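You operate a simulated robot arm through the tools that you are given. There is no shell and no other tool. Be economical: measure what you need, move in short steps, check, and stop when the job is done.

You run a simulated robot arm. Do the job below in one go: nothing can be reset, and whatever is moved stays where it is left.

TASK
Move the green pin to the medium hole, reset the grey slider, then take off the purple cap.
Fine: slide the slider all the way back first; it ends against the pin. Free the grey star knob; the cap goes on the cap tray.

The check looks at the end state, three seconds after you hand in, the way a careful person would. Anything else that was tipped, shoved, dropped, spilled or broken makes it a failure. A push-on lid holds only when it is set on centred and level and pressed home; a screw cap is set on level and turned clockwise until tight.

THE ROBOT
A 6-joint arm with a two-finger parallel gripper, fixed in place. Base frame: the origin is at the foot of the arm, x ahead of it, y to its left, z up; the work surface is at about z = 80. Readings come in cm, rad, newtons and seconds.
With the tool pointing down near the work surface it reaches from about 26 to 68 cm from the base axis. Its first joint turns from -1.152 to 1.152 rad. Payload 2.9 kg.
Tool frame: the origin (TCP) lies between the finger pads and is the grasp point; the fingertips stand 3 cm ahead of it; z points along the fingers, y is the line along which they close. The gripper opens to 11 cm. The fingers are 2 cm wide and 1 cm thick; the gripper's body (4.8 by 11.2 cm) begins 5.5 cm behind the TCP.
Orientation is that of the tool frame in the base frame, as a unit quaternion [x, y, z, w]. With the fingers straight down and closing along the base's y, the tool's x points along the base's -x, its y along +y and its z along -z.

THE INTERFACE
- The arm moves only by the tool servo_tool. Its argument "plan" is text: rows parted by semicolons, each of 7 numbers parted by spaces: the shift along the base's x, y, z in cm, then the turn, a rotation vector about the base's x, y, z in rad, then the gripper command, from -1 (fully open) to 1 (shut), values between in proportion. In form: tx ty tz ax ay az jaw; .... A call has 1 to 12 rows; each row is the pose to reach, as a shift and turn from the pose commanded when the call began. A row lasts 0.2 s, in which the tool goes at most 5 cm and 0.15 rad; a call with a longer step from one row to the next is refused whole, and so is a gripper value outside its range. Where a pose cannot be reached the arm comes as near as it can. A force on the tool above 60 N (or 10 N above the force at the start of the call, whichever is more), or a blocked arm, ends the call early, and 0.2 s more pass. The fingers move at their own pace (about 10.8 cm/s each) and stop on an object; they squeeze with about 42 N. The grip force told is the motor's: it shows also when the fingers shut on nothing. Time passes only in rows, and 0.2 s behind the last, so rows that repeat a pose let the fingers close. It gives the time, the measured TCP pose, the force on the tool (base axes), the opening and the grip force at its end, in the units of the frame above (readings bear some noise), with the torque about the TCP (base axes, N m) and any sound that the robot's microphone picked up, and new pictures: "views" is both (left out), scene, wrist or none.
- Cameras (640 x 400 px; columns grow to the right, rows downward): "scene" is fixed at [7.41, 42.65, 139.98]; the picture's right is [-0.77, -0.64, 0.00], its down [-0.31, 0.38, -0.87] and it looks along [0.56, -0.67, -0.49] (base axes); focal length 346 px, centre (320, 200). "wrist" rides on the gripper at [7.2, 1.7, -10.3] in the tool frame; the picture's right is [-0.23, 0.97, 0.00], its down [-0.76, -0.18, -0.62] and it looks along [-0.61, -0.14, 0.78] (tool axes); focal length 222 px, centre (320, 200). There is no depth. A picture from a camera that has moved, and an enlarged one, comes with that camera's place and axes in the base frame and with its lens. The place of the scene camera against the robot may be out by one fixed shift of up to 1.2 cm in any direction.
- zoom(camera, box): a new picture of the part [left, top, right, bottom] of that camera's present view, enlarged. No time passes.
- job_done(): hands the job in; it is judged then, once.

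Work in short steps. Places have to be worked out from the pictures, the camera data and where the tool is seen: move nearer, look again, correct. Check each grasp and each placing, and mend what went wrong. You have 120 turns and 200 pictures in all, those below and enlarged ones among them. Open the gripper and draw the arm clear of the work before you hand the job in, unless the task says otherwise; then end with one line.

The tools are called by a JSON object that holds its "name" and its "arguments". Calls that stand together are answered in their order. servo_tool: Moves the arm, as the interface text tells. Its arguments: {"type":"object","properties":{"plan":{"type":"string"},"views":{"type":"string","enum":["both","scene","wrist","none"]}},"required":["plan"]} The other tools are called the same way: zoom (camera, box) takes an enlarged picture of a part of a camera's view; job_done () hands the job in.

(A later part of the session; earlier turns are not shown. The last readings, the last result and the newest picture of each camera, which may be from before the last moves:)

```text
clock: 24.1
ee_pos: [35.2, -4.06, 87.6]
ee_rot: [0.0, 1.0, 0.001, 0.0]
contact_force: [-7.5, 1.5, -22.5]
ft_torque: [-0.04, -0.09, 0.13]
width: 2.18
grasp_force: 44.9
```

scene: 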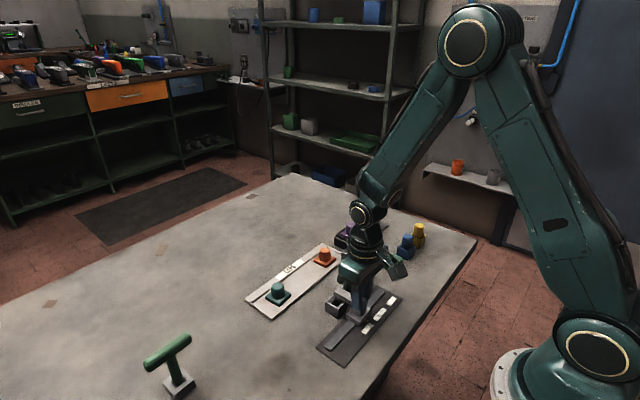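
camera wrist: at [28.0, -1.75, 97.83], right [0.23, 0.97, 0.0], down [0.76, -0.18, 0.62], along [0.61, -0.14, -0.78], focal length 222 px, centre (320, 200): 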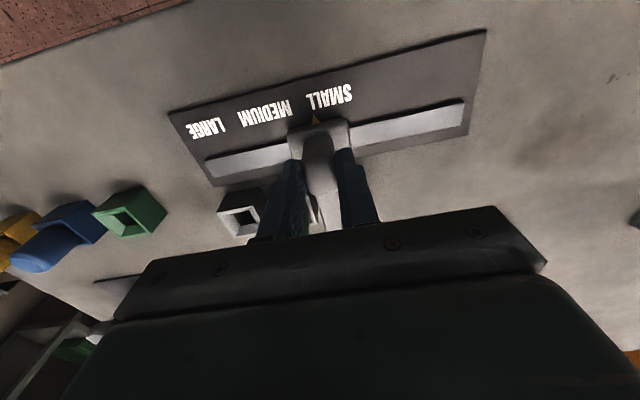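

{"name": "servo_tool", "arguments": {"plan": "0 -0.15 0 0 0 0 1; 0 -0.3 0 0 0 0 1; 0 -0.3 0 0 0 0 1", "views": "none"}}

```text
clock: 24.9
ee_pos: [35.11, -4.4, 87.49]
ee_rot: [0.001, 1.0, 0.001, -0.001]
contact_force: [-10.3, 1.3, -22.6]
ft_torque: [0.02, -0.42, 0.11]
width: 2.19
grasp_force: 45.0
```

No y contact yet; continue.

{"name": "servo_tool", "arguments": {"plan": "0 -0.1 0 0 0 0 1; 0 -0.2 0 0 0 0 1; 0 -0.2 0 0 0 0 1"}}

{"name": "zoom", "arguments": {"camera": "scene", "box": [330, 250, 390, 310]}}

```text
clock: 25.7
ee_pos: [35.14, -4.46, 87.36]
ee_rot: [0.0, 1.0, 0.001, -0.001]
contact_force: [-8.3, 0.8, -23.5]
ft_torque: [0.0, 0.59, 0.08]
width: 2.2
grasp_force: 45.1
camera wrist: at [28.0, -2.93, 97.84], right [0.23, 0.97, 0.0], down [0.76, -0.18, 0.62], along [0.61, -0.14, -0.78], focal length 222 px, centre (320, 200)
```

scene: 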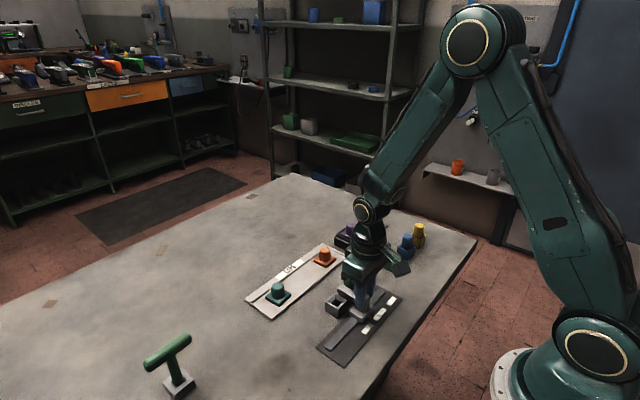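
wrist: 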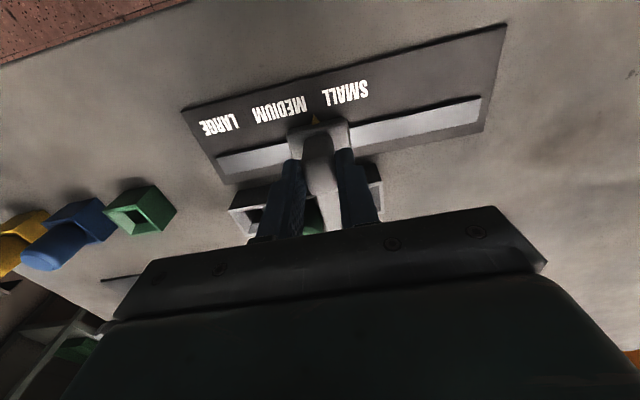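

```text
6.67 times, centred on (360, 280) of scene
camera zoom: at [7.42, 42.65, 139.98], right [-0.77, -0.64, 0.0], down [-0.31, 0.38, -0.87], along [0.56, -0.67, -0.49], focal length 2308 px, centre (53, -333)
```

zoom: 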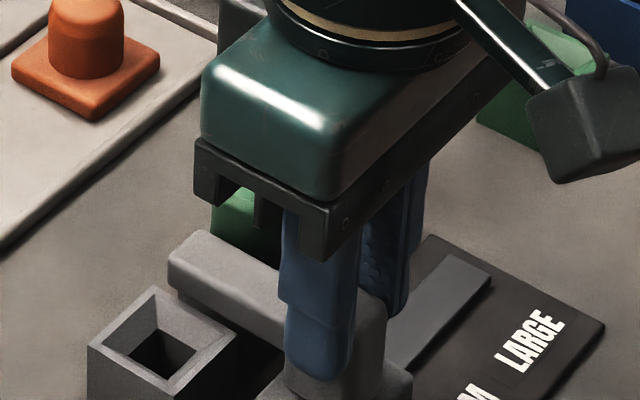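

{"name": "servo_tool", "arguments": {"plan": "0 -0.1 0 0 0 0 1; 0 -0.2 0 0 0 0 1; 0 -0.2 0 0 0 0 1", "views": "none"}}

```text
clock: 26.5
ee_pos: [35.1, -4.7, 87.42]
ee_rot: [0.0, 1.0, 0.001, 0.0]
contact_force: [-6.6, 2.0, -30.2]
ft_torque: [-0.05, 0.41, 0.09]
width: 2.18
grasp_force: 44.9
```

Still no clear y reaction; ease the z pull slightly and go on.

{"name": "servo_tool", "arguments": {"plan": "0 0 -0.2 0 0 0 1; 0 -0.1 -0.2 0 0 0 1; 0 -0.2 -0.2 0 0 0 1; 0 -0.2 -0.2 0 0 0 1", "views": "none"}}

```text
clock: 27.5
ee_pos: [35.13, -4.84, 87.49]
ee_rot: [-0.001, 1.0, 0.002, 0.001]
contact_force: [-15.7, 11.3, 27.6]
ft_torque: [0.12, 0.37, -0.05]
width: 2.2
grasp_force: 44.8
```

Y reaction of 11 N appears: contact. Release, rise and check.

{"name": "servo_tool", "arguments": {"plan": "0 0 0 0 0 0 0.3; 0 0 0 0 0 0 -0.1; 0 0 3 0 0 0 -0.1; 0 0 7 0 0 0 -0.1; -1 0 11 0 0 0 -0.1; -1 0 11 0 0 0 -0.1"}}

{"name": "zoom", "arguments": {"camera": "scene", "box": [325, 245, 405, 325]}}

{"name": "zoom", "arguments": {"camera": "wrist", "box": [260, 80, 400, 180]}}

```text
clock: 28.9
ee_pos: [34.14, -4.95, 98.4]
ee_rot: [0.0, 1.0, 0.001, 0.0]
contact_force: [-0.2, -0.2, -0.1]
ft_torque: [-0.04, -0.03, 0.02]
width: 6.05
grasp_force: 0.1
camera wrist: at [27.06, -3.34, 108.74], right [0.23, 0.97, 0.0], down [0.76, -0.18, 0.62], along [0.61, -0.14, -0.78], focal length 222 px, centre (320, 200)
```

scene: 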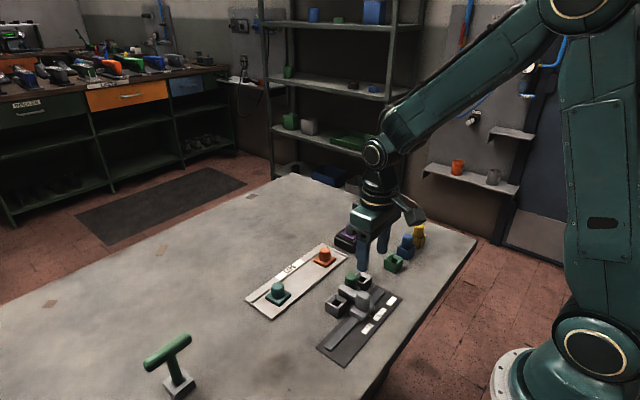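
wrist: 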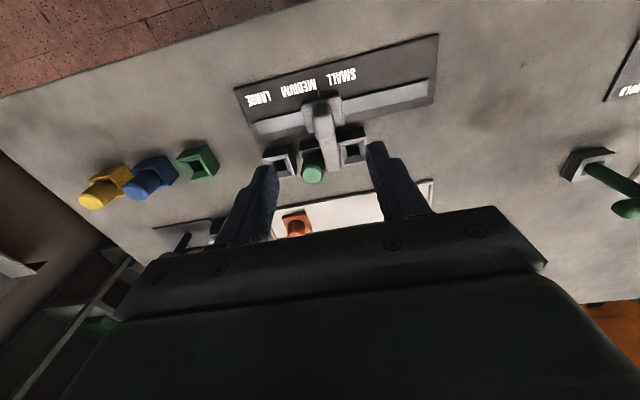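

```text
5.00 times, centred on (365, 285) of scene
camera zoom: at [7.41, 42.65, 139.98], right [-0.77, -0.64, 0.0], down [-0.31, 0.38, -0.87], along [0.56, -0.67, -0.49], focal length 1731 px, centre (95, -225)
```

zoom: 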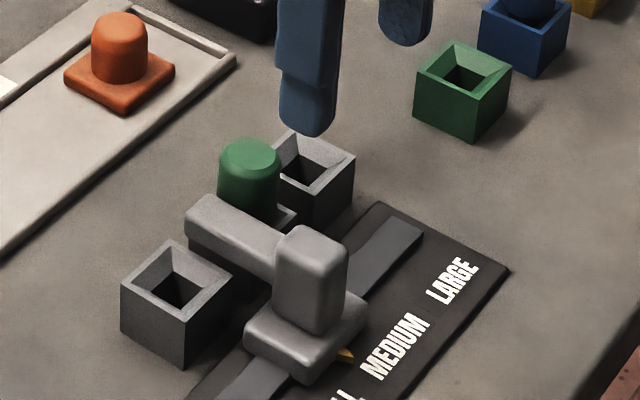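

```text
4.00 times, centred on (330, 130) of wrist
camera zoom: at [27.06, -3.34, 108.74], right [0.23, 0.97, 0.0], down [0.76, -0.18, 0.62], along [0.61, -0.14, -0.78], focal length 888 px, centre (280, 480)
```

zoom: 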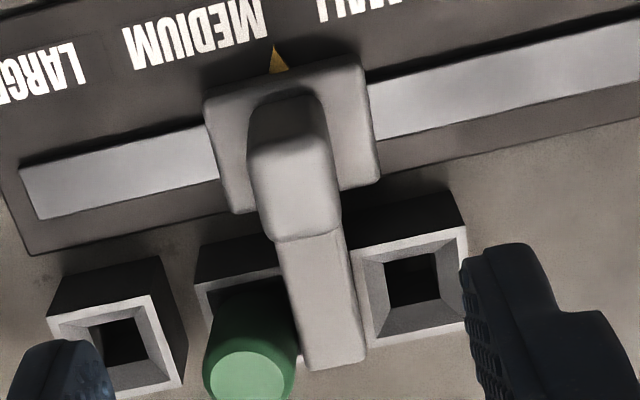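

It looks in contact; I regrip and press gently once more to confirm it is against the pin.

{"name": "servo_tool", "arguments": {"plan": "1 0 -4 0 0 0 -0.2; 1 0 -8 0 0 0 -0.2; 1 0 -10.9 0 0 0 -0.2; 1 0 -10.9 0 0 0 0.4; 1 0 -10.9 0 0 0 1; 1 0 -10.9 0 0 0 1; 1 0 -10.9 0 0 0 1", "views": "none"}}

{"name": "servo_tool", "arguments": {"plan": "0 -0.1 0 0 0 0 1; 0 -0.2 0 0 0 0 1; 0 -0.3 0 0 0 0 1; 0 -0.3 0 0 0 0 1", "views": "none"}}

```text
clock: 30.5
ee_pos: [35.3, -4.82, 87.47]
ee_rot: [0.0, 1.0, 0.002, 0.0]
contact_force: [0.6, 12.5, -10.7]
ft_torque: [0.15, -1.21, -0.01]
width: 2.17
grasp_force: 45.3
```

```text
clock: 31.5
ee_pos: [35.26, -5.1, 87.46]
ee_rot: [-0.001, 1.0, 0.005, 0.001]
contact_force: [4.7, 28.9, -4.0]
ft_torque: [0.11, 0.91, -0.25]
width: 2.16
grasp_force: 45.3
```

29 N reaction: firmly against the pin. Release and inspect.

{"name": "servo_tool", "arguments": {"plan": "0 0.3 0 0 0 0 0.3; 0 0.3 0 0 0 0 -0.1; 0 0.3 3 0 0 0 -0.1; 0 0.3 7 0 0 0 -0.1; -1 0.3 11 0 0 0 -0.1; -1 0.3 11 0 0 0 -0.1"}}

{"name": "zoom", "arguments": {"camera": "scene", "box": [325, 245, 405, 325]}}

{"name": "zoom", "arguments": {"camera": "wrist", "box": [260, 80, 400, 180]}}

```text
clock: 32.9
ee_pos: [34.2, -4.75, 98.38]
ee_rot: [-0.001, 1.0, 0.001, -0.001]
contact_force: [-0.3, 0.0, 0.8]
ft_torque: [0.01, 0.01, 0.0]
width: 6.05
grasp_force: 0.1
camera wrist: at [27.05, -3.26, 108.72], right [0.23, 0.97, 0.0], down [0.76, -0.18, 0.62], along [0.61, -0.14, -0.78], focal length 222 px, centre (320, 200)
```

scene: 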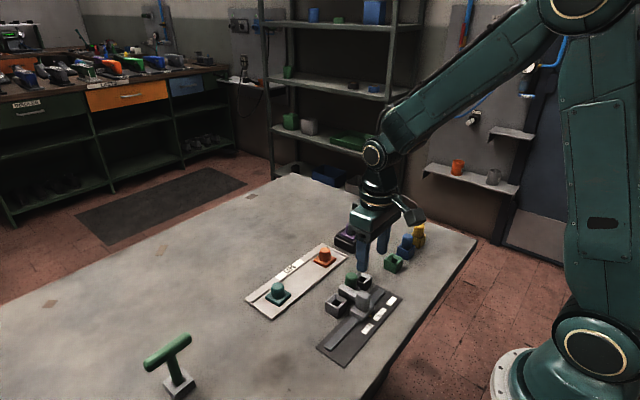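
wrist: 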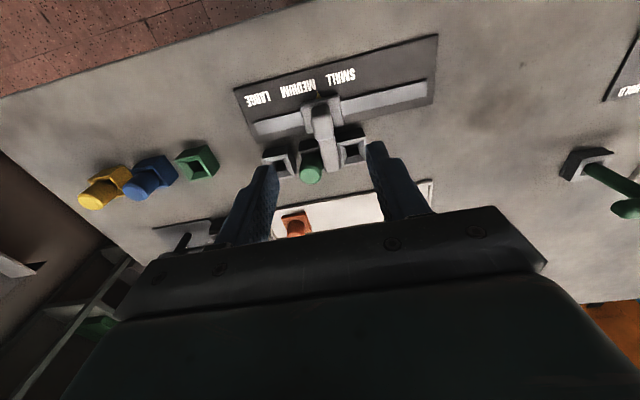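

```text
5.00 times, centred on (365, 285) of scene
camera zoom: at [7.41, 42.65, 139.98], right [-0.77, -0.64, 0.0], down [-0.31, 0.38, -0.87], along [0.56, -0.67, -0.49], focal length 1731 px, centre (95, -225)
```

zoom: 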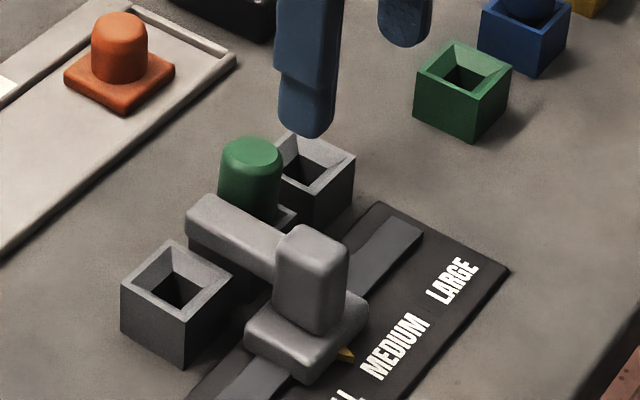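

```text
4.00 times, centred on (330, 130) of wrist
camera zoom: at [27.05, -3.26, 108.72], right [0.23, 0.97, 0.0], down [0.76, -0.18, 0.62], along [0.61, -0.14, -0.78], focal length 888 px, centre (280, 480)
```

zoom: 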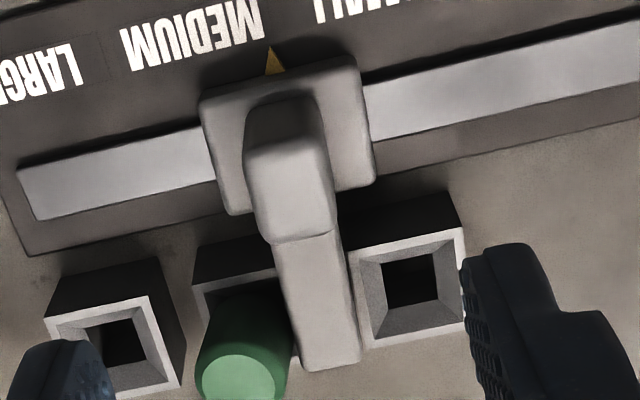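

The press tilted the pin slightly. I back the slider off a little so the pin can settle, then look.

{"name": "servo_tool", "arguments": {"plan": "1 0 -4 0 0 0 -0.2; 1 0 -8 0 0 0 -0.2; 1 0 -10.9 0 0 0 -0.2; 1 0 -10.9 0 0 0 0.4; 1 0 -10.9 0 0 0 1; 1 0 -10.9 0 0 0 1; 1 1.0 -10.9 0 0 0 1; 1 2.5 -10.9 0 0 0 1;1 4.0 -10.9 0 0 0 1; 1 4.0 -10.9 0 0 0 1; 1 4.0 -10.9 0 0 0 0; 1 4.0 -10.9 0 0 0 -0.2", "views": "none"}}

{"name": "servo_tool", "arguments": {"plan": "0 0 4 0 0 0 -0.2; -1 -1.5 8 0 0 0 -0.2; -1 -4 12 0 0 0 -0.2; -1 -4 12 0 0 0 -0.2"}}

{"name": "zoom", "arguments": {"camera": "scene", "box": [325, 245, 405, 325]}}

{"name": "zoom", "arguments": {"camera": "wrist", "box": [260, 80, 400, 180]}}

```text
clock: 35.5
ee_pos: [35.35, -0.96, 87.57]
ee_rot: [0.0, 1.0, 0.001, 0.001]
contact_force: [-0.1, 0.5, 0.3]
ft_torque: [-0.02, -0.01, 0.01]
width: 6.6
grasp_force: 0.1
```

```text
clock: 36.5
ee_pos: [34.25, -4.95, 99.53]
ee_rot: [0.0, 1.0, 0.0, 0.0]
contact_force: [-0.1, 0.1, 0.5]
ft_torque: [0.0, 0.01, 0.03]
width: 6.58
grasp_force: 0.1
camera wrist: at [27.06, -3.33, 109.85], right [0.23, 0.97, 0.0], down [0.76, -0.18, 0.62], along [0.61, -0.14, -0.78], focal length 222 px, centre (320, 200)
```

scene: 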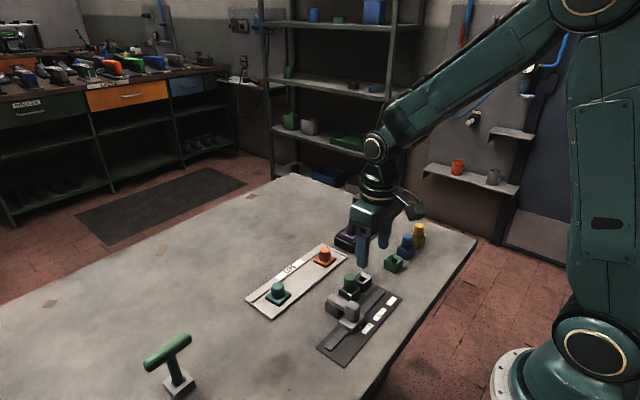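
wrist: 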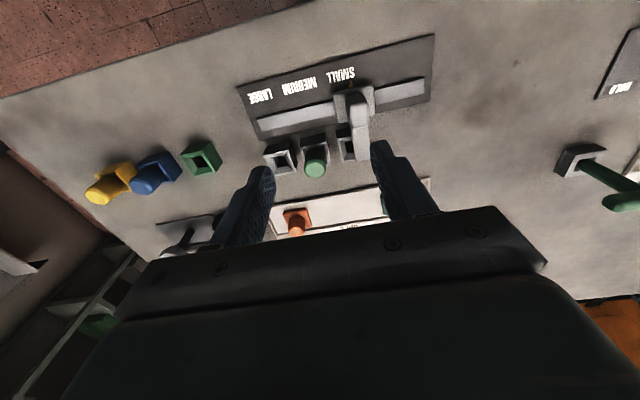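

```text
5.00 times, centred on (365, 285) of scene
camera zoom: at [7.41, 42.65, 139.98], right [-0.77, -0.64, 0.0], down [-0.31, 0.38, -0.87], along [0.56, -0.67, -0.49], focal length 1731 px, centre (95, -225)
```

zoom: 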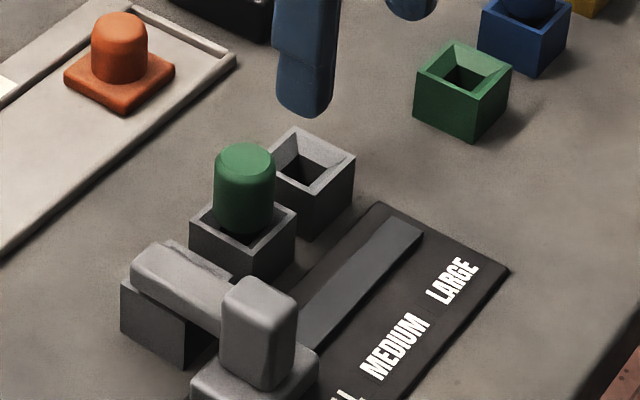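

```text
4.00 times, centred on (330, 130) of wrist
camera zoom: at [27.06, -3.33, 109.85], right [0.23, 0.97, 0.0], down [0.76, -0.18, 0.62], along [0.61, -0.14, -0.78], focal length 888 px, centre (280, 480)
```

zoom: 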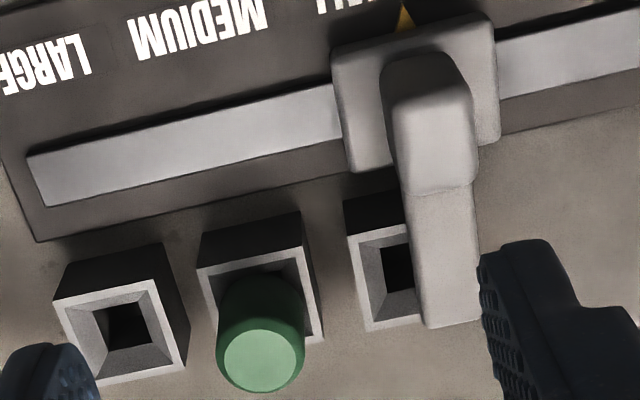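

Pin stood up by itself. Regrip the slider and approach again to a light touch only.

{"name": "servo_tool", "arguments": {"plan": "0 2 -3 0 0 0 -0.2; 1 4 -6 0 0 0 -0.2; 1 4 -9 0 0 0 -0.2; 1 4 -11.9 0 0 0 -0.2; 1 4 -11.9 0 0 0 0.4; 1 4 -11.9 0 0 0 1; 1 4 -11.9 0 0 0 1; 1 3 -11.9 0 0 0 1; 1 2 -11.9 0 0 0 1; 1 1 -11.9 0 0 0 1; 1 0.5 -11.9 0 0 0 1; 1 0.5 -11.9 0 0 0 1", "views": "none"}}

{"name": "servo_tool", "arguments": {"plan": "0 -0.1 0 0 0 0 1; 0 -0.2 0 0 0 0 1; 0 -0.2 0 0 0 0 1; 0 -0.2 0 0 0 0 1", "views": "none"}}

```text
clock: 39.1
ee_pos: [35.21, -4.45, 87.58]
ee_rot: [0.0, 1.0, 0.001, 0.0]
contact_force: [3.4, 1.2, -25.9]
ft_torque: [-0.02, -0.85, 0.07]
width: 2.17
grasp_force: 44.9
```

```text
clock: 40.1
ee_pos: [35.32, -4.57, 87.53]
ee_rot: [0.0, 1.0, 0.001, 0.0]
contact_force: [5.0, 1.5, -23.9]
ft_torque: [0.0, 0.57, 0.05]
width: 2.2
grasp_force: 45.1
```

{"name": "servo_tool", "arguments": {"plan": "0 -0.05 0 0 0 0 1; 0 -0.1 0 0 0 0 1; 0 -0.1 0 0 0 0 1", "views": "none"}}

```text
clock: 40.9
ee_pos: [35.17, -4.62, 87.6]
ee_rot: [0.0, 1.0, 0.001, 0.0]
contact_force: [4.7, 1.6, -31.6]
ft_torque: [-0.03, -0.08, 0.06]
width: 2.22
grasp_force: 45.4
```

{"name": "servo_tool", "arguments": {"plan": "0 -0.06 0 0 0 0 1; 0 -0.1 0 0 0 0 1; 0 -0.1 0 0 0 0 1", "views": "none"}}

```text
clock: 41.7
ee_pos: [35.4, -4.74, 87.62]
ee_rot: [0.0, 1.0, 0.002, 0.0]
contact_force: [3.3, 4.5, -32.2]
ft_torque: [-0.02, -0.11, 0.02]
width: 2.2
grasp_force: 44.9
```

Light touch (fy 4.5 N). Release here and inspect.

{"name": "servo_tool", "arguments": {"plan": "0 0 0 0 0 0 0.4; 0 0 0 0 0 0 -0.1; 0 0 0 0 0 0 -0.1; 0 0 3 0 0 0 -0.1; 0 0 7 0 0 0 -0.1; -1 0 11 0 0 0 -0.1; -1 0 11 0 0 0 -0.1"}}

{"name": "zoom", "arguments": {"camera": "scene", "box": [325, 245, 405, 325]}}

{"name": "zoom", "arguments": {"camera": "wrist", "box": [260, 80, 400, 180]}}

```text
clock: 43.3
ee_pos: [34.33, -5.04, 98.73]
ee_rot: [0.0, 1.0, 0.0, 0.0]
contact_force: [-0.2, 0.3, -0.5]
ft_torque: [-0.01, 0.01, -0.02]
width: 6.04
grasp_force: 0.1
camera wrist: at [27.05, -3.27, 109.07], right [0.23, 0.97, 0.0], down [0.76, -0.18, 0.62], along [0.61, -0.14, -0.78], focal length 222 px, centre (320, 200)
```

scene: 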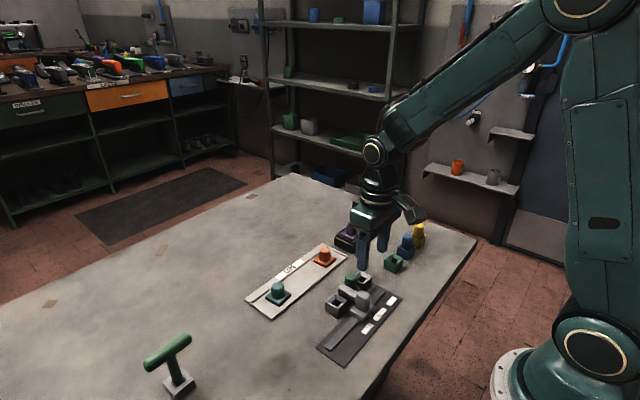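
wrist: 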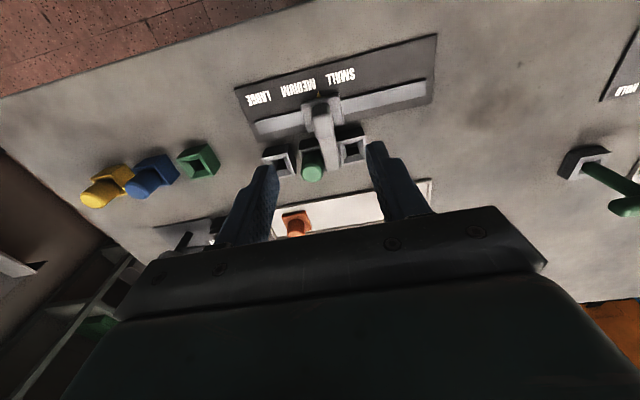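

```text
5.00 times, centred on (365, 285) of scene
camera zoom: at [7.41, 42.65, 139.98], right [-0.77, -0.64, 0.0], down [-0.31, 0.38, -0.87], along [0.56, -0.67, -0.49], focal length 1731 px, centre (95, -225)
```

zoom: 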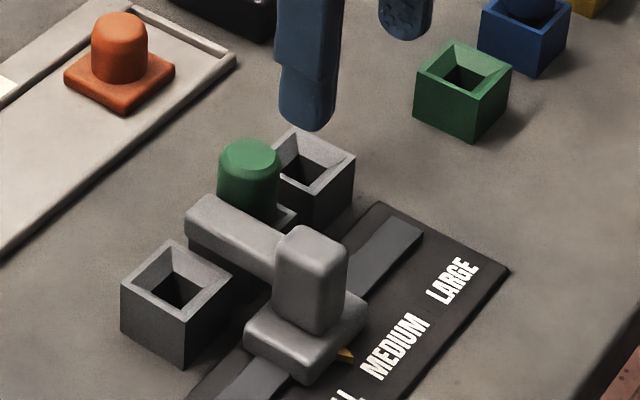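

```text
4.00 times, centred on (330, 130) of wrist
camera zoom: at [27.05, -3.27, 109.07], right [0.23, 0.97, 0.0], down [0.76, -0.18, 0.62], along [0.61, -0.14, -0.78], focal length 888 px, centre (280, 480)
```

zoom: 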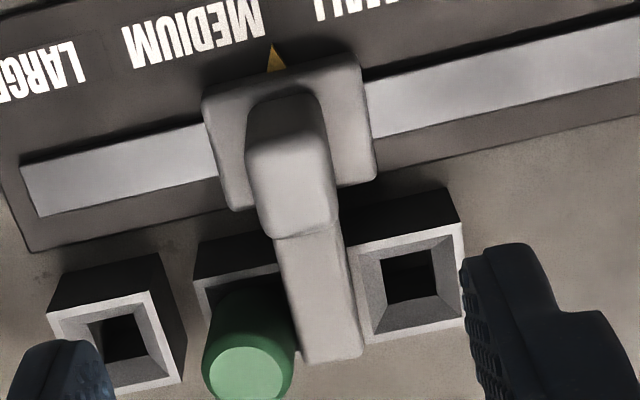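

Slider touches the pin, pin upright. Now over to the knob and cap.

{"name": "servo_tool", "arguments": {"plan": "0 -3 3 0 0 0 -0.1; 0 -7 5 0 0 0 -0.1; 1 -11 6 0 0 0 -0.1; 2 -15 6 0 0 0 -0.1; 3 -19 6 0 0 0 -0.1; 4 -22 6 0 0 0 -0.1; 4 -22 6 0 0 0 -0.1"}}

{"name": "zoom", "arguments": {"camera": "wrist", "box": [200, 60, 460, 230]}}

{"name": "zoom", "arguments": {"camera": "scene", "box": [310, 180, 430, 270]}}

```text
clock: 44.9
ee_pos: [38.26, -26.91, 104.61]
ee_rot: [-0.001, 1.0, 0.001, 0.0]
contact_force: [0.1, 0.5, -0.1]
ft_torque: [0.02, 0.02, -0.01]
width: 6.06
grasp_force: 0.1
camera wrist: at [31.07, -25.23, 114.97], right [0.23, 0.97, 0.0], down [0.76, -0.18, 0.62], along [0.61, -0.14, -0.78], focal length 222 px, centre (320, 200)
```

scene: 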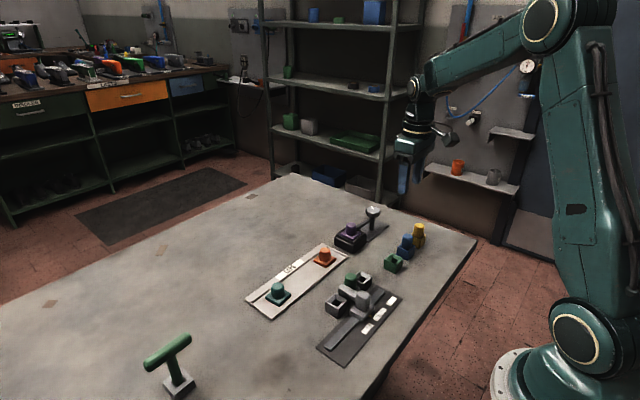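
wrist: 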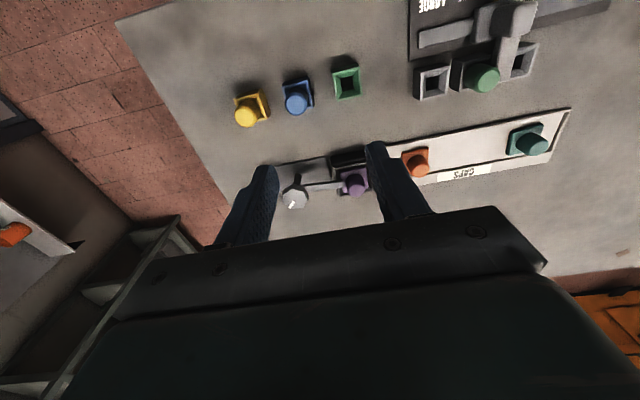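

```text
2.35 times, centred on (330, 145) of wrist
camera zoom: at [31.07, -25.23, 114.97], right [0.23, 0.97, 0.0], down [0.76, -0.18, 0.62], along [0.61, -0.14, -0.78], focal length 523 px, centre (296, 329)
```

zoom: 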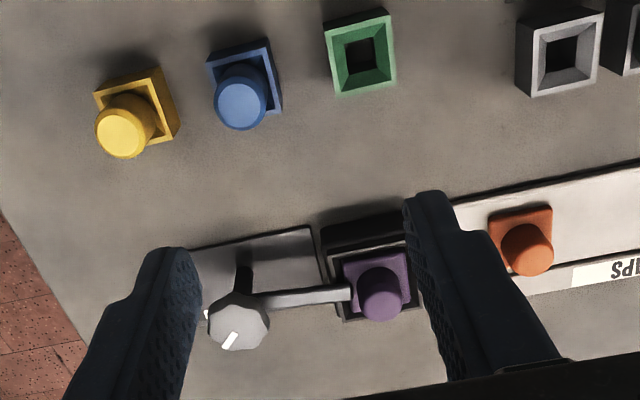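

```text
4.44 times, centred on (370, 225) of scene
camera zoom: at [7.41, 42.64, 139.98], right [-0.77, -0.64, 0.0], down [-0.31, 0.38, -0.87], along [0.56, -0.67, -0.49], focal length 1539 px, centre (98, 89)
```

zoom: 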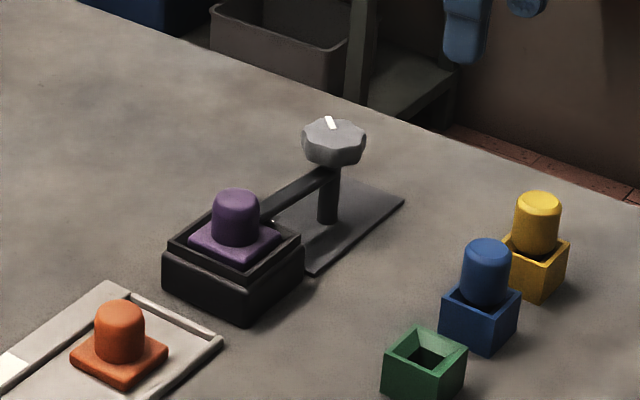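

I need to see the HOLD/FREE labels beyond the knob; move the camera forward and above.

{"name": "servo_tool", "arguments": {"plan": "4 -1 1 0 0 0 -0.1; 8 -1 2 0 0 0 -0.1; 12 -1 3 0 0 0 -0.1; 15 -1 4 0 0 0 -0.1; 15 -1 4 0 0 0 -0.1", "views": "wrist"}}

{"name": "zoom", "arguments": {"camera": "wrist", "box": [200, 0, 440, 160]}}

```text
clock: 46.1
ee_pos: [53.27, -27.68, 108.59]
ee_rot: [0.0, 1.0, 0.001, 0.001]
contact_force: [-0.3, 0.5, 0.1]
ft_torque: [-0.02, 0.03, 0.01]
width: 6.07
grasp_force: 0.0
camera wrist: at [46.1, -26.21, 118.93], right [0.23, 0.97, 0.0], down [0.76, -0.18, 0.62], along [0.61, -0.14, -0.78], focal length 222 px, centre (320, 200)
```

wrist: 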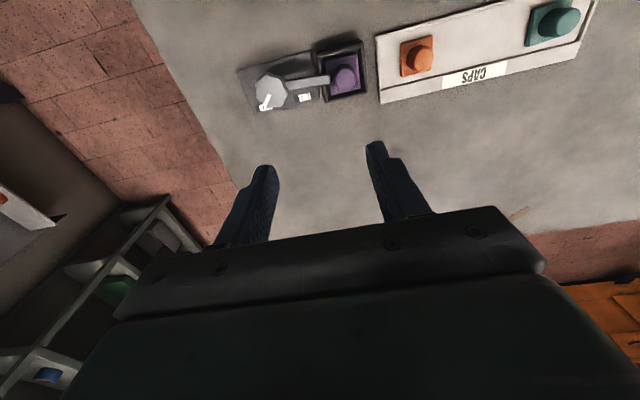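

```text
2.50 times, centred on (320, 80) of wrist
camera zoom: at [46.1, -26.21, 118.93], right [0.23, 0.97, 0.0], down [0.76, -0.18, 0.62], along [0.61, -0.14, -0.78], focal length 555 px, centre (320, 500)
```

zoom: 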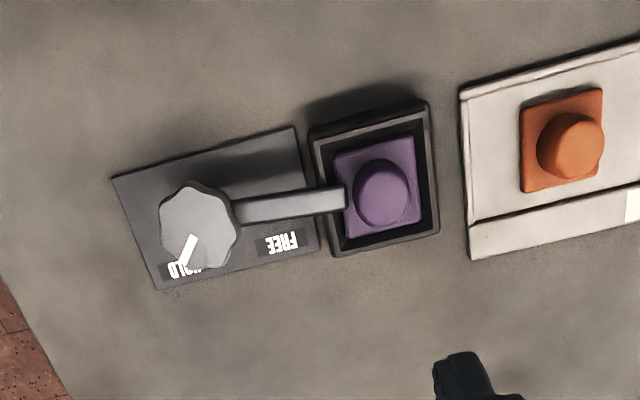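

Pointer is on HOLD; FREE lies about +85° (CCW) away. Knob centre about (51.0,-33.6), top z≈88. I turn the tool −90° so the fingers straddle clear of the clamp arm, and move above.

{"name": "servo_tool", "arguments": {"plan": "-0.2 -0.6 -1 0 0 -0.143 -0.2; -0.4 -1.2 -2 0 0 -0.286 -0.3; -0.6 -1.8 -3 0 0 -0.429 -0.4; -0.8 -2.4 -4 0 0 -0.572 -0.4; -1 -3 -5 0 0 -0.715 -0.4; -1.2 -3.6 -6 0 0 -0.858 -0.4; -1.4 -4.2 -7 0 0 -1.0 -0.4; -1.6 -4.8 -8 0 0 -1.143 -0.4; -1.8 -5.4 -9 0 0 -1.286 -0.4; -2.0 -5.7 -10 0 0 -1.43 -0.4; -2.3 -5.9 -11 0 0 -1.571 -0.4; -2.3 -5.9 -11 0 0 -1.571 -0.4"}}

{"name": "zoom", "arguments": {"camera": "scene", "box": [310, 160, 430, 250]}}

{"name": "zoom", "arguments": {"camera": "wrist", "box": [220, 60, 460, 220]}}

```text
clock: 48.7
ee_pos: [50.86, -33.89, 97.58]
ee_rot: [0.708, 0.706, 0.002, 0.0]
contact_force: [0.5, 0.4, -0.6]
ft_torque: [0.02, -0.01, -0.02]
width: 7.7
grasp_force: 0.0
camera wrist: at [52.66, -26.54, 107.89], right [0.97, -0.23, 0.0], down [-0.18, -0.76, 0.62], along [-0.14, -0.61, -0.78], focal length 222 px, centre (320, 200)
```

scene: 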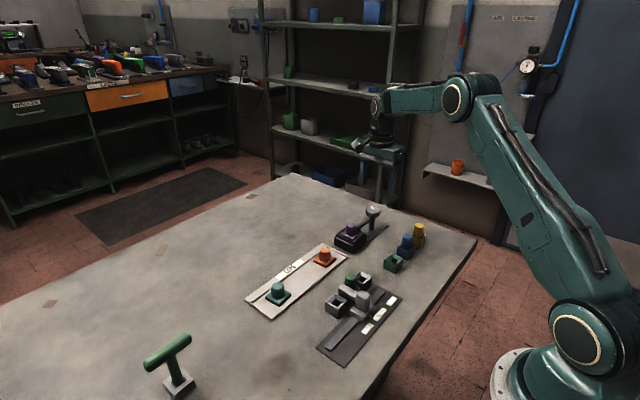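
wrist: 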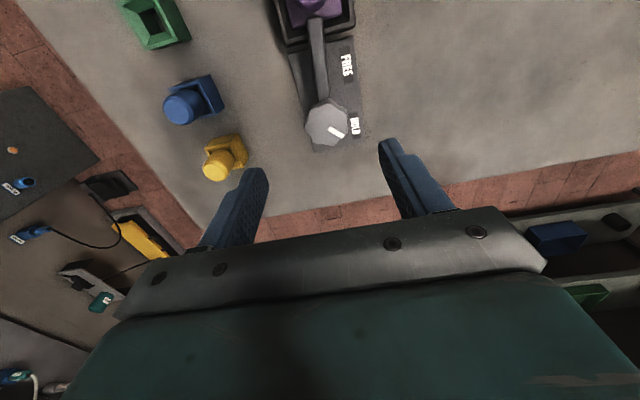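

```text
4.44 times, centred on (370, 205) of scene
camera zoom: at [7.41, 42.65, 139.98], right [-0.77, -0.64, 0.0], down [-0.31, 0.38, -0.87], along [0.56, -0.67, -0.49], focal length 1539 px, centre (98, 178)
```

zoom: 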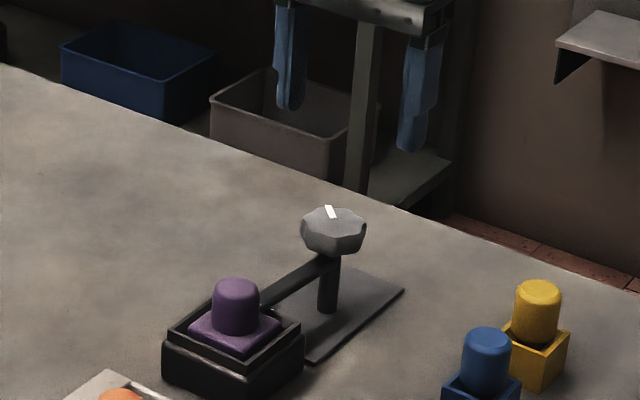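

```text
2.50 times, centred on (340, 140) of wrist
camera zoom: at [52.66, -26.54, 107.89], right [0.97, -0.23, 0.0], down [-0.18, -0.76, 0.62], along [-0.14, -0.61, -0.78], focal length 555 px, centre (270, 350)
```

zoom: 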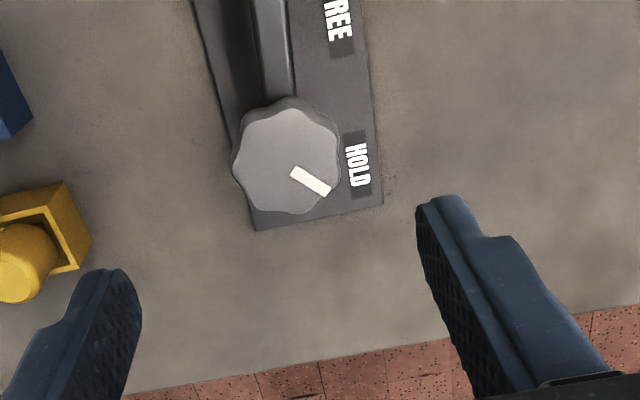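

Knob centre refined to about (51.3,-33.6), 3.9 cm wide. Lower around it and grip.

{"name": "servo_tool", "arguments": {"plan": "0.4 0.25 -3 0 0 0 -0.4; 0.4 0.25 -6 0 0 0 -0.4; 0.4 0.25 -9 0 0 0 -0.4; 0.4 0.25 -9 0 0 0 -0.4"}}

{"name": "zoom", "arguments": {"camera": "scene", "box": [320, 170, 420, 250]}}

{"name": "zoom", "arguments": {"camera": "wrist", "box": [220, 60, 460, 220]}}

```text
clock: 49.7
ee_pos: [51.24, -33.35, 88.61]
ee_rot: [0.707, 0.708, 0.001, 0.001]
contact_force: [0.1, 0.6, -0.5]
ft_torque: [0.03, 0.0, -0.01]
width: 7.7
grasp_force: 0.1
camera wrist: at [53.04, -26.17, 98.88], right [0.97, -0.23, 0.0], down [-0.18, -0.76, 0.62], along [-0.14, -0.61, -0.78], focal length 222 px, centre (320, 200)
```

scene: 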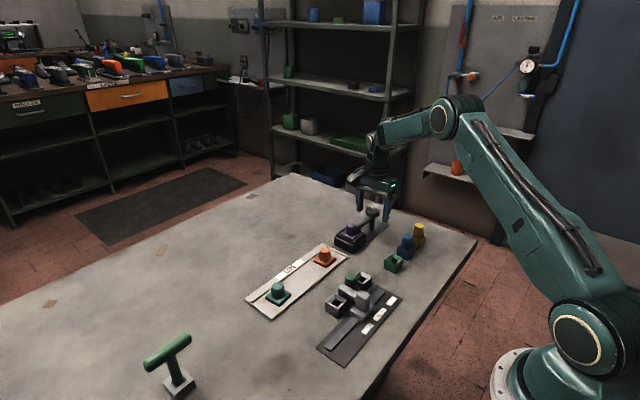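
wrist: 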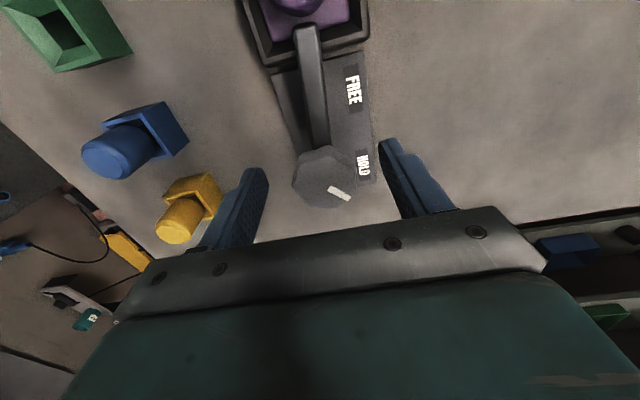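

```text
5.00 times, centred on (370, 210) of scene
camera zoom: at [7.41, 42.65, 139.98], right [-0.77, -0.64, 0.0], down [-0.31, 0.38, -0.87], along [0.56, -0.67, -0.49], focal length 1731 px, centre (70, 150)
```

zoom: 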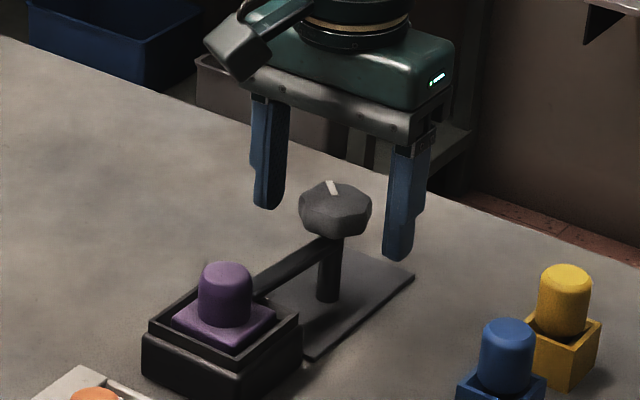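

```text
2.50 times, centred on (340, 140) of wrist
camera zoom: at [53.04, -26.17, 98.88], right [0.97, -0.23, 0.0], down [-0.18, -0.76, 0.62], along [-0.14, -0.61, -0.78], focal length 555 px, centre (270, 350)
```

zoom: 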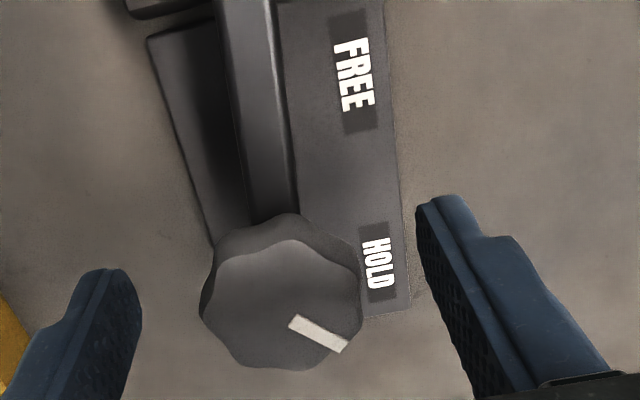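

Knob centred between the fingers at the right height. Close.

{"name": "servo_tool", "arguments": {"plan": "0 0 0 0 0 0 0; 0 0 0 0 0 0 1; 0 0 0 0 0 0 1; 0 0 0 0 0 0 1", "views": "none"}}

```text
clock: 50.7
ee_pos: [51.42, -33.39, 88.68]
ee_rot: [0.706, 0.708, 0.001, 0.002]
contact_force: [20.1, -2.4, -7.5]
ft_torque: [-0.56, -0.34, 0.12]
width: 4.13
grasp_force: 44.9
```

Gripped (4.1 cm); centre is ~0.3 cm more in +x. Recentre and turn counter-clockwise in steps.

{"name": "servo_tool", "arguments": {"plan": "0.3 -0.1 0 0 0 0 1; 0.3 -0.1 0 0 0 0.13 1; 0.3 -0.1 0 0 0 0.26 1; 0.3 -0.1 0 0 0 0.39 1; 0.3 -0.1 0 0 0 0.39 1"}}

{"name": "zoom", "arguments": {"camera": "wrist", "box": [220, 60, 460, 220]}}

```text
clock: 51.9
ee_pos: [51.31, -33.68, 88.44]
ee_rot: [0.558, 0.83, 0.0, -0.001]
contact_force: [-21.5, 7.7, 4.9]
ft_torque: [0.14, 0.26, -0.02]
width: 4.06
grasp_force: 44.9
camera wrist: at [50.28, -26.35, 98.95], right [0.99, 0.16, 0.0], down [0.13, -0.77, 0.62], along [0.1, -0.61, -0.78], focal length 222 px, centre (320, 200)
```

scene: 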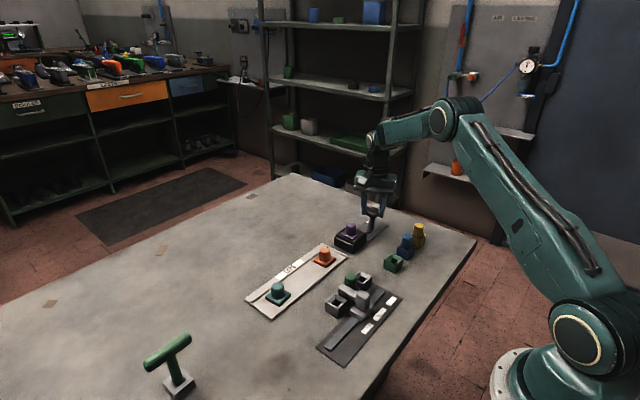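
wrist: 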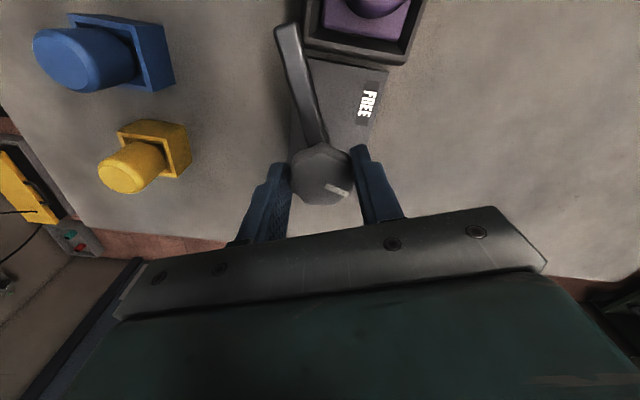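

```text
2.50 times, centred on (340, 140) of wrist
camera zoom: at [50.28, -26.35, 98.95], right [0.99, 0.16, 0.0], down [0.13, -0.77, 0.62], along [0.1, -0.61, -0.78], focal length 555 px, centre (270, 350)
```

zoom: 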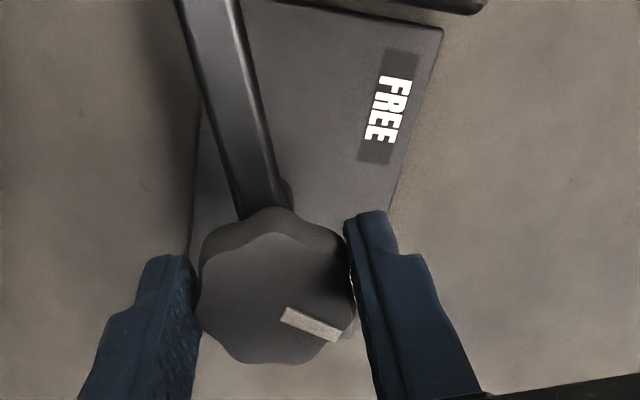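

Turning works; the clamp arm is off the cap. Ease x back by 0.2 and keep turning.

{"name": "servo_tool", "arguments": {"plan": "-0.2 0.1 0 0 0 0.12 1; -0.2 0.1 0 0 0 0.24 1; -0.2 0.1 0 0 0 0.36 1; -0.2 0.1 0 0 0 0.48 1; -0.2 0.1 0 0 0 0.6 1; -0.2 0.1 0 0 0 0.72 1; -0.2 0.1 0 0 0 0.84 1; -0.2 0.1 0 0 0 0.84 1"}}

{"name": "zoom", "arguments": {"camera": "wrist", "box": [220, 60, 460, 220]}}

```text
clock: 53.7
ee_pos: [51.21, -33.89, 88.56]
ee_rot: [0.174, 0.985, 0.001, -0.001]
contact_force: [-27.7, -18.7, -3.9]
ft_torque: [-0.15, 0.99, -0.13]
width: 4.01
grasp_force: 44.8
camera wrist: at [44.97, -29.84, 98.93], right [0.55, 0.84, 0.0], down [0.66, -0.43, 0.62], along [0.52, -0.34, -0.78], focal length 222 px, centre (320, 200)
```

scene: 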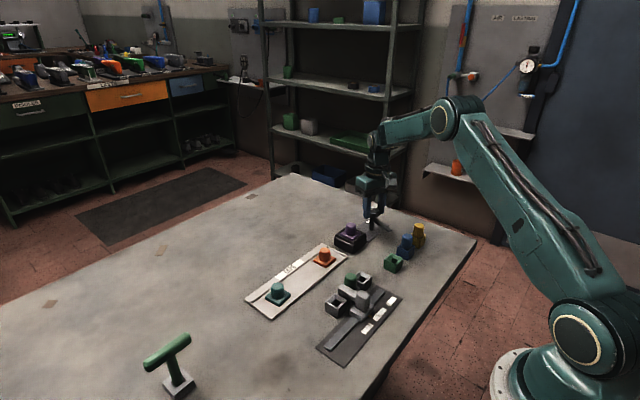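
wrist: 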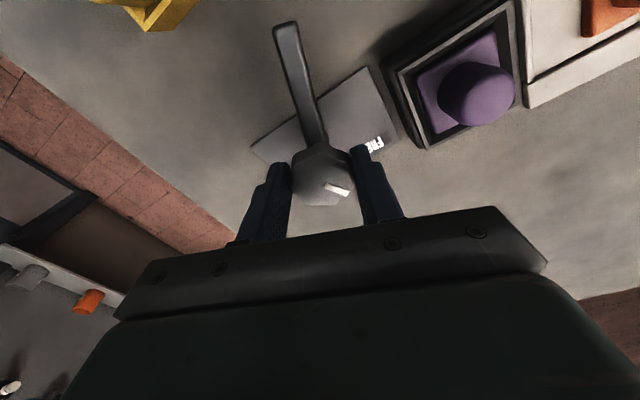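

```text
2.50 times, centred on (340, 140) of wrist
camera zoom: at [44.97, -29.84, 98.93], right [0.55, 0.84, 0.0], down [0.66, -0.43, 0.62], along [0.52, -0.34, -0.78], focal length 555 px, centre (270, 350)
```

zoom: 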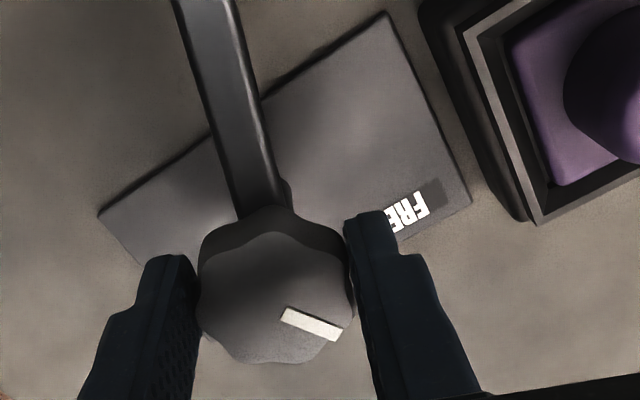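

Pointer ~30°; FREE is near +42°. Ease the side force and turn a further 0.27 rad.

{"name": "servo_tool", "arguments": {"plan": "-0.3 -0.2 0 0 0 0.0 1; -0.3 -0.2 0 0 0 0.1 1; -0.3 -0.2 0 0 0 0.2 1; -0.3 -0.2 0 0 0 0.27 1; -0.3 -0.2 0 0 0 0.27 1", "views": "none"}}

{"name": "zoom", "arguments": {"camera": "wrist", "box": [220, 60, 460, 220]}}

```text
clock: 54.9
ee_pos: [51.06, -34.09, 88.49]
ee_rot: [0.038, 0.999, 0.0, 0.0]
contact_force: [-4.2, -23.7, -17.3]
ft_torque: [-0.39, -0.36, -0.85]
width: 4.05
grasp_force: 44.9
```

```text
2.50 times, centred on (340, 140) of wrist
camera zoom: at [44.03, -31.77, 98.93], right [0.3, 0.95, 0.0], down [0.74, -0.23, 0.62], along [0.6, -0.19, -0.78], focal length 555 px, centre (270, 350)
```

zoom: 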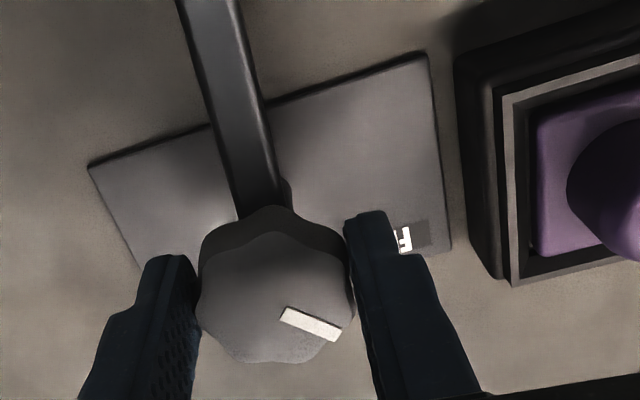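

Torque resistance now appears (end stop) at ~86°. Release and rise to look.

{"name": "servo_tool", "arguments": {"plan": "0 0 0 0 0 0 0.2; 0 0 0 0 0 0 -0.4; 0 0 0 0 0 0 -0.4; 0 0 3 0 0 0 -0.4; 0 0 7 0 0 0.07 -0.4; 0 3 11 0 0 0.07 -0.4; 0 6 15 0 0 0.07 -0.4; 0 6 18 0 0 0.07 -0.4;  0 6 18 0 0 0.07 -0.4"}}

{"name": "zoom", "arguments": {"camera": "wrist", "box": [200, 0, 440, 160]}}

{"name": "zoom", "arguments": {"camera": "scene", "box": [310, 180, 430, 270]}}

```text
clock: 56.9
ee_pos: [51.11, -27.71, 106.45]
ee_rot: [0.001, 1.0, 0.001, 0.001]
contact_force: [0.7, 0.4, 0.2]
ft_torque: [-0.02, 0.0, 0.0]
width: 7.7
grasp_force: 0.0
camera wrist: at [43.92, -26.02, 116.97], right [0.23, 0.97, 0.0], down [0.76, -0.18, 0.62], along [0.61, -0.14, -0.78], focal length 222 px, centre (320, 200)
```

scene: 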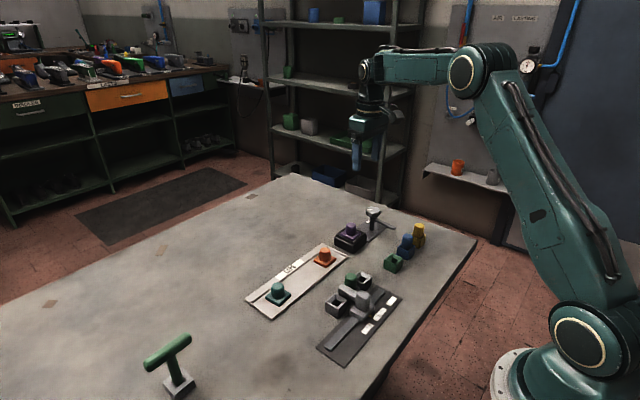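
wrist: 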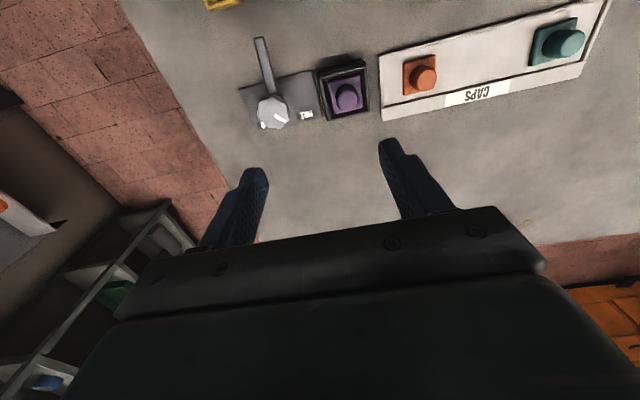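

```text
2.50 times, centred on (320, 80) of wrist
camera zoom: at [43.92, -26.02, 116.97], right [0.23, 0.97, 0.0], down [0.76, -0.18, 0.62], along [0.61, -0.14, -0.78], focal length 555 px, centre (320, 500)
```

zoom: 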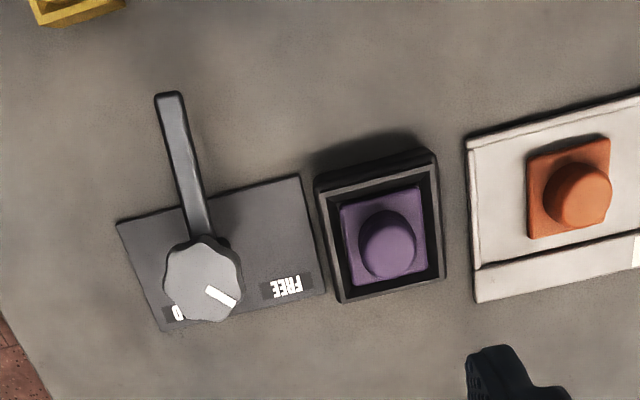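

```text
4.44 times, centred on (370, 225) of scene
camera zoom: at [7.41, 42.65, 139.98], right [-0.77, -0.64, 0.0], down [-0.31, 0.38, -0.87], along [0.56, -0.67, -0.49], focal length 1539 px, centre (98, 89)
```

zoom: 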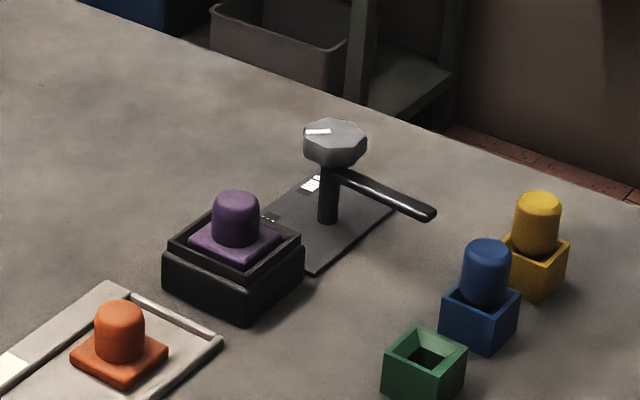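

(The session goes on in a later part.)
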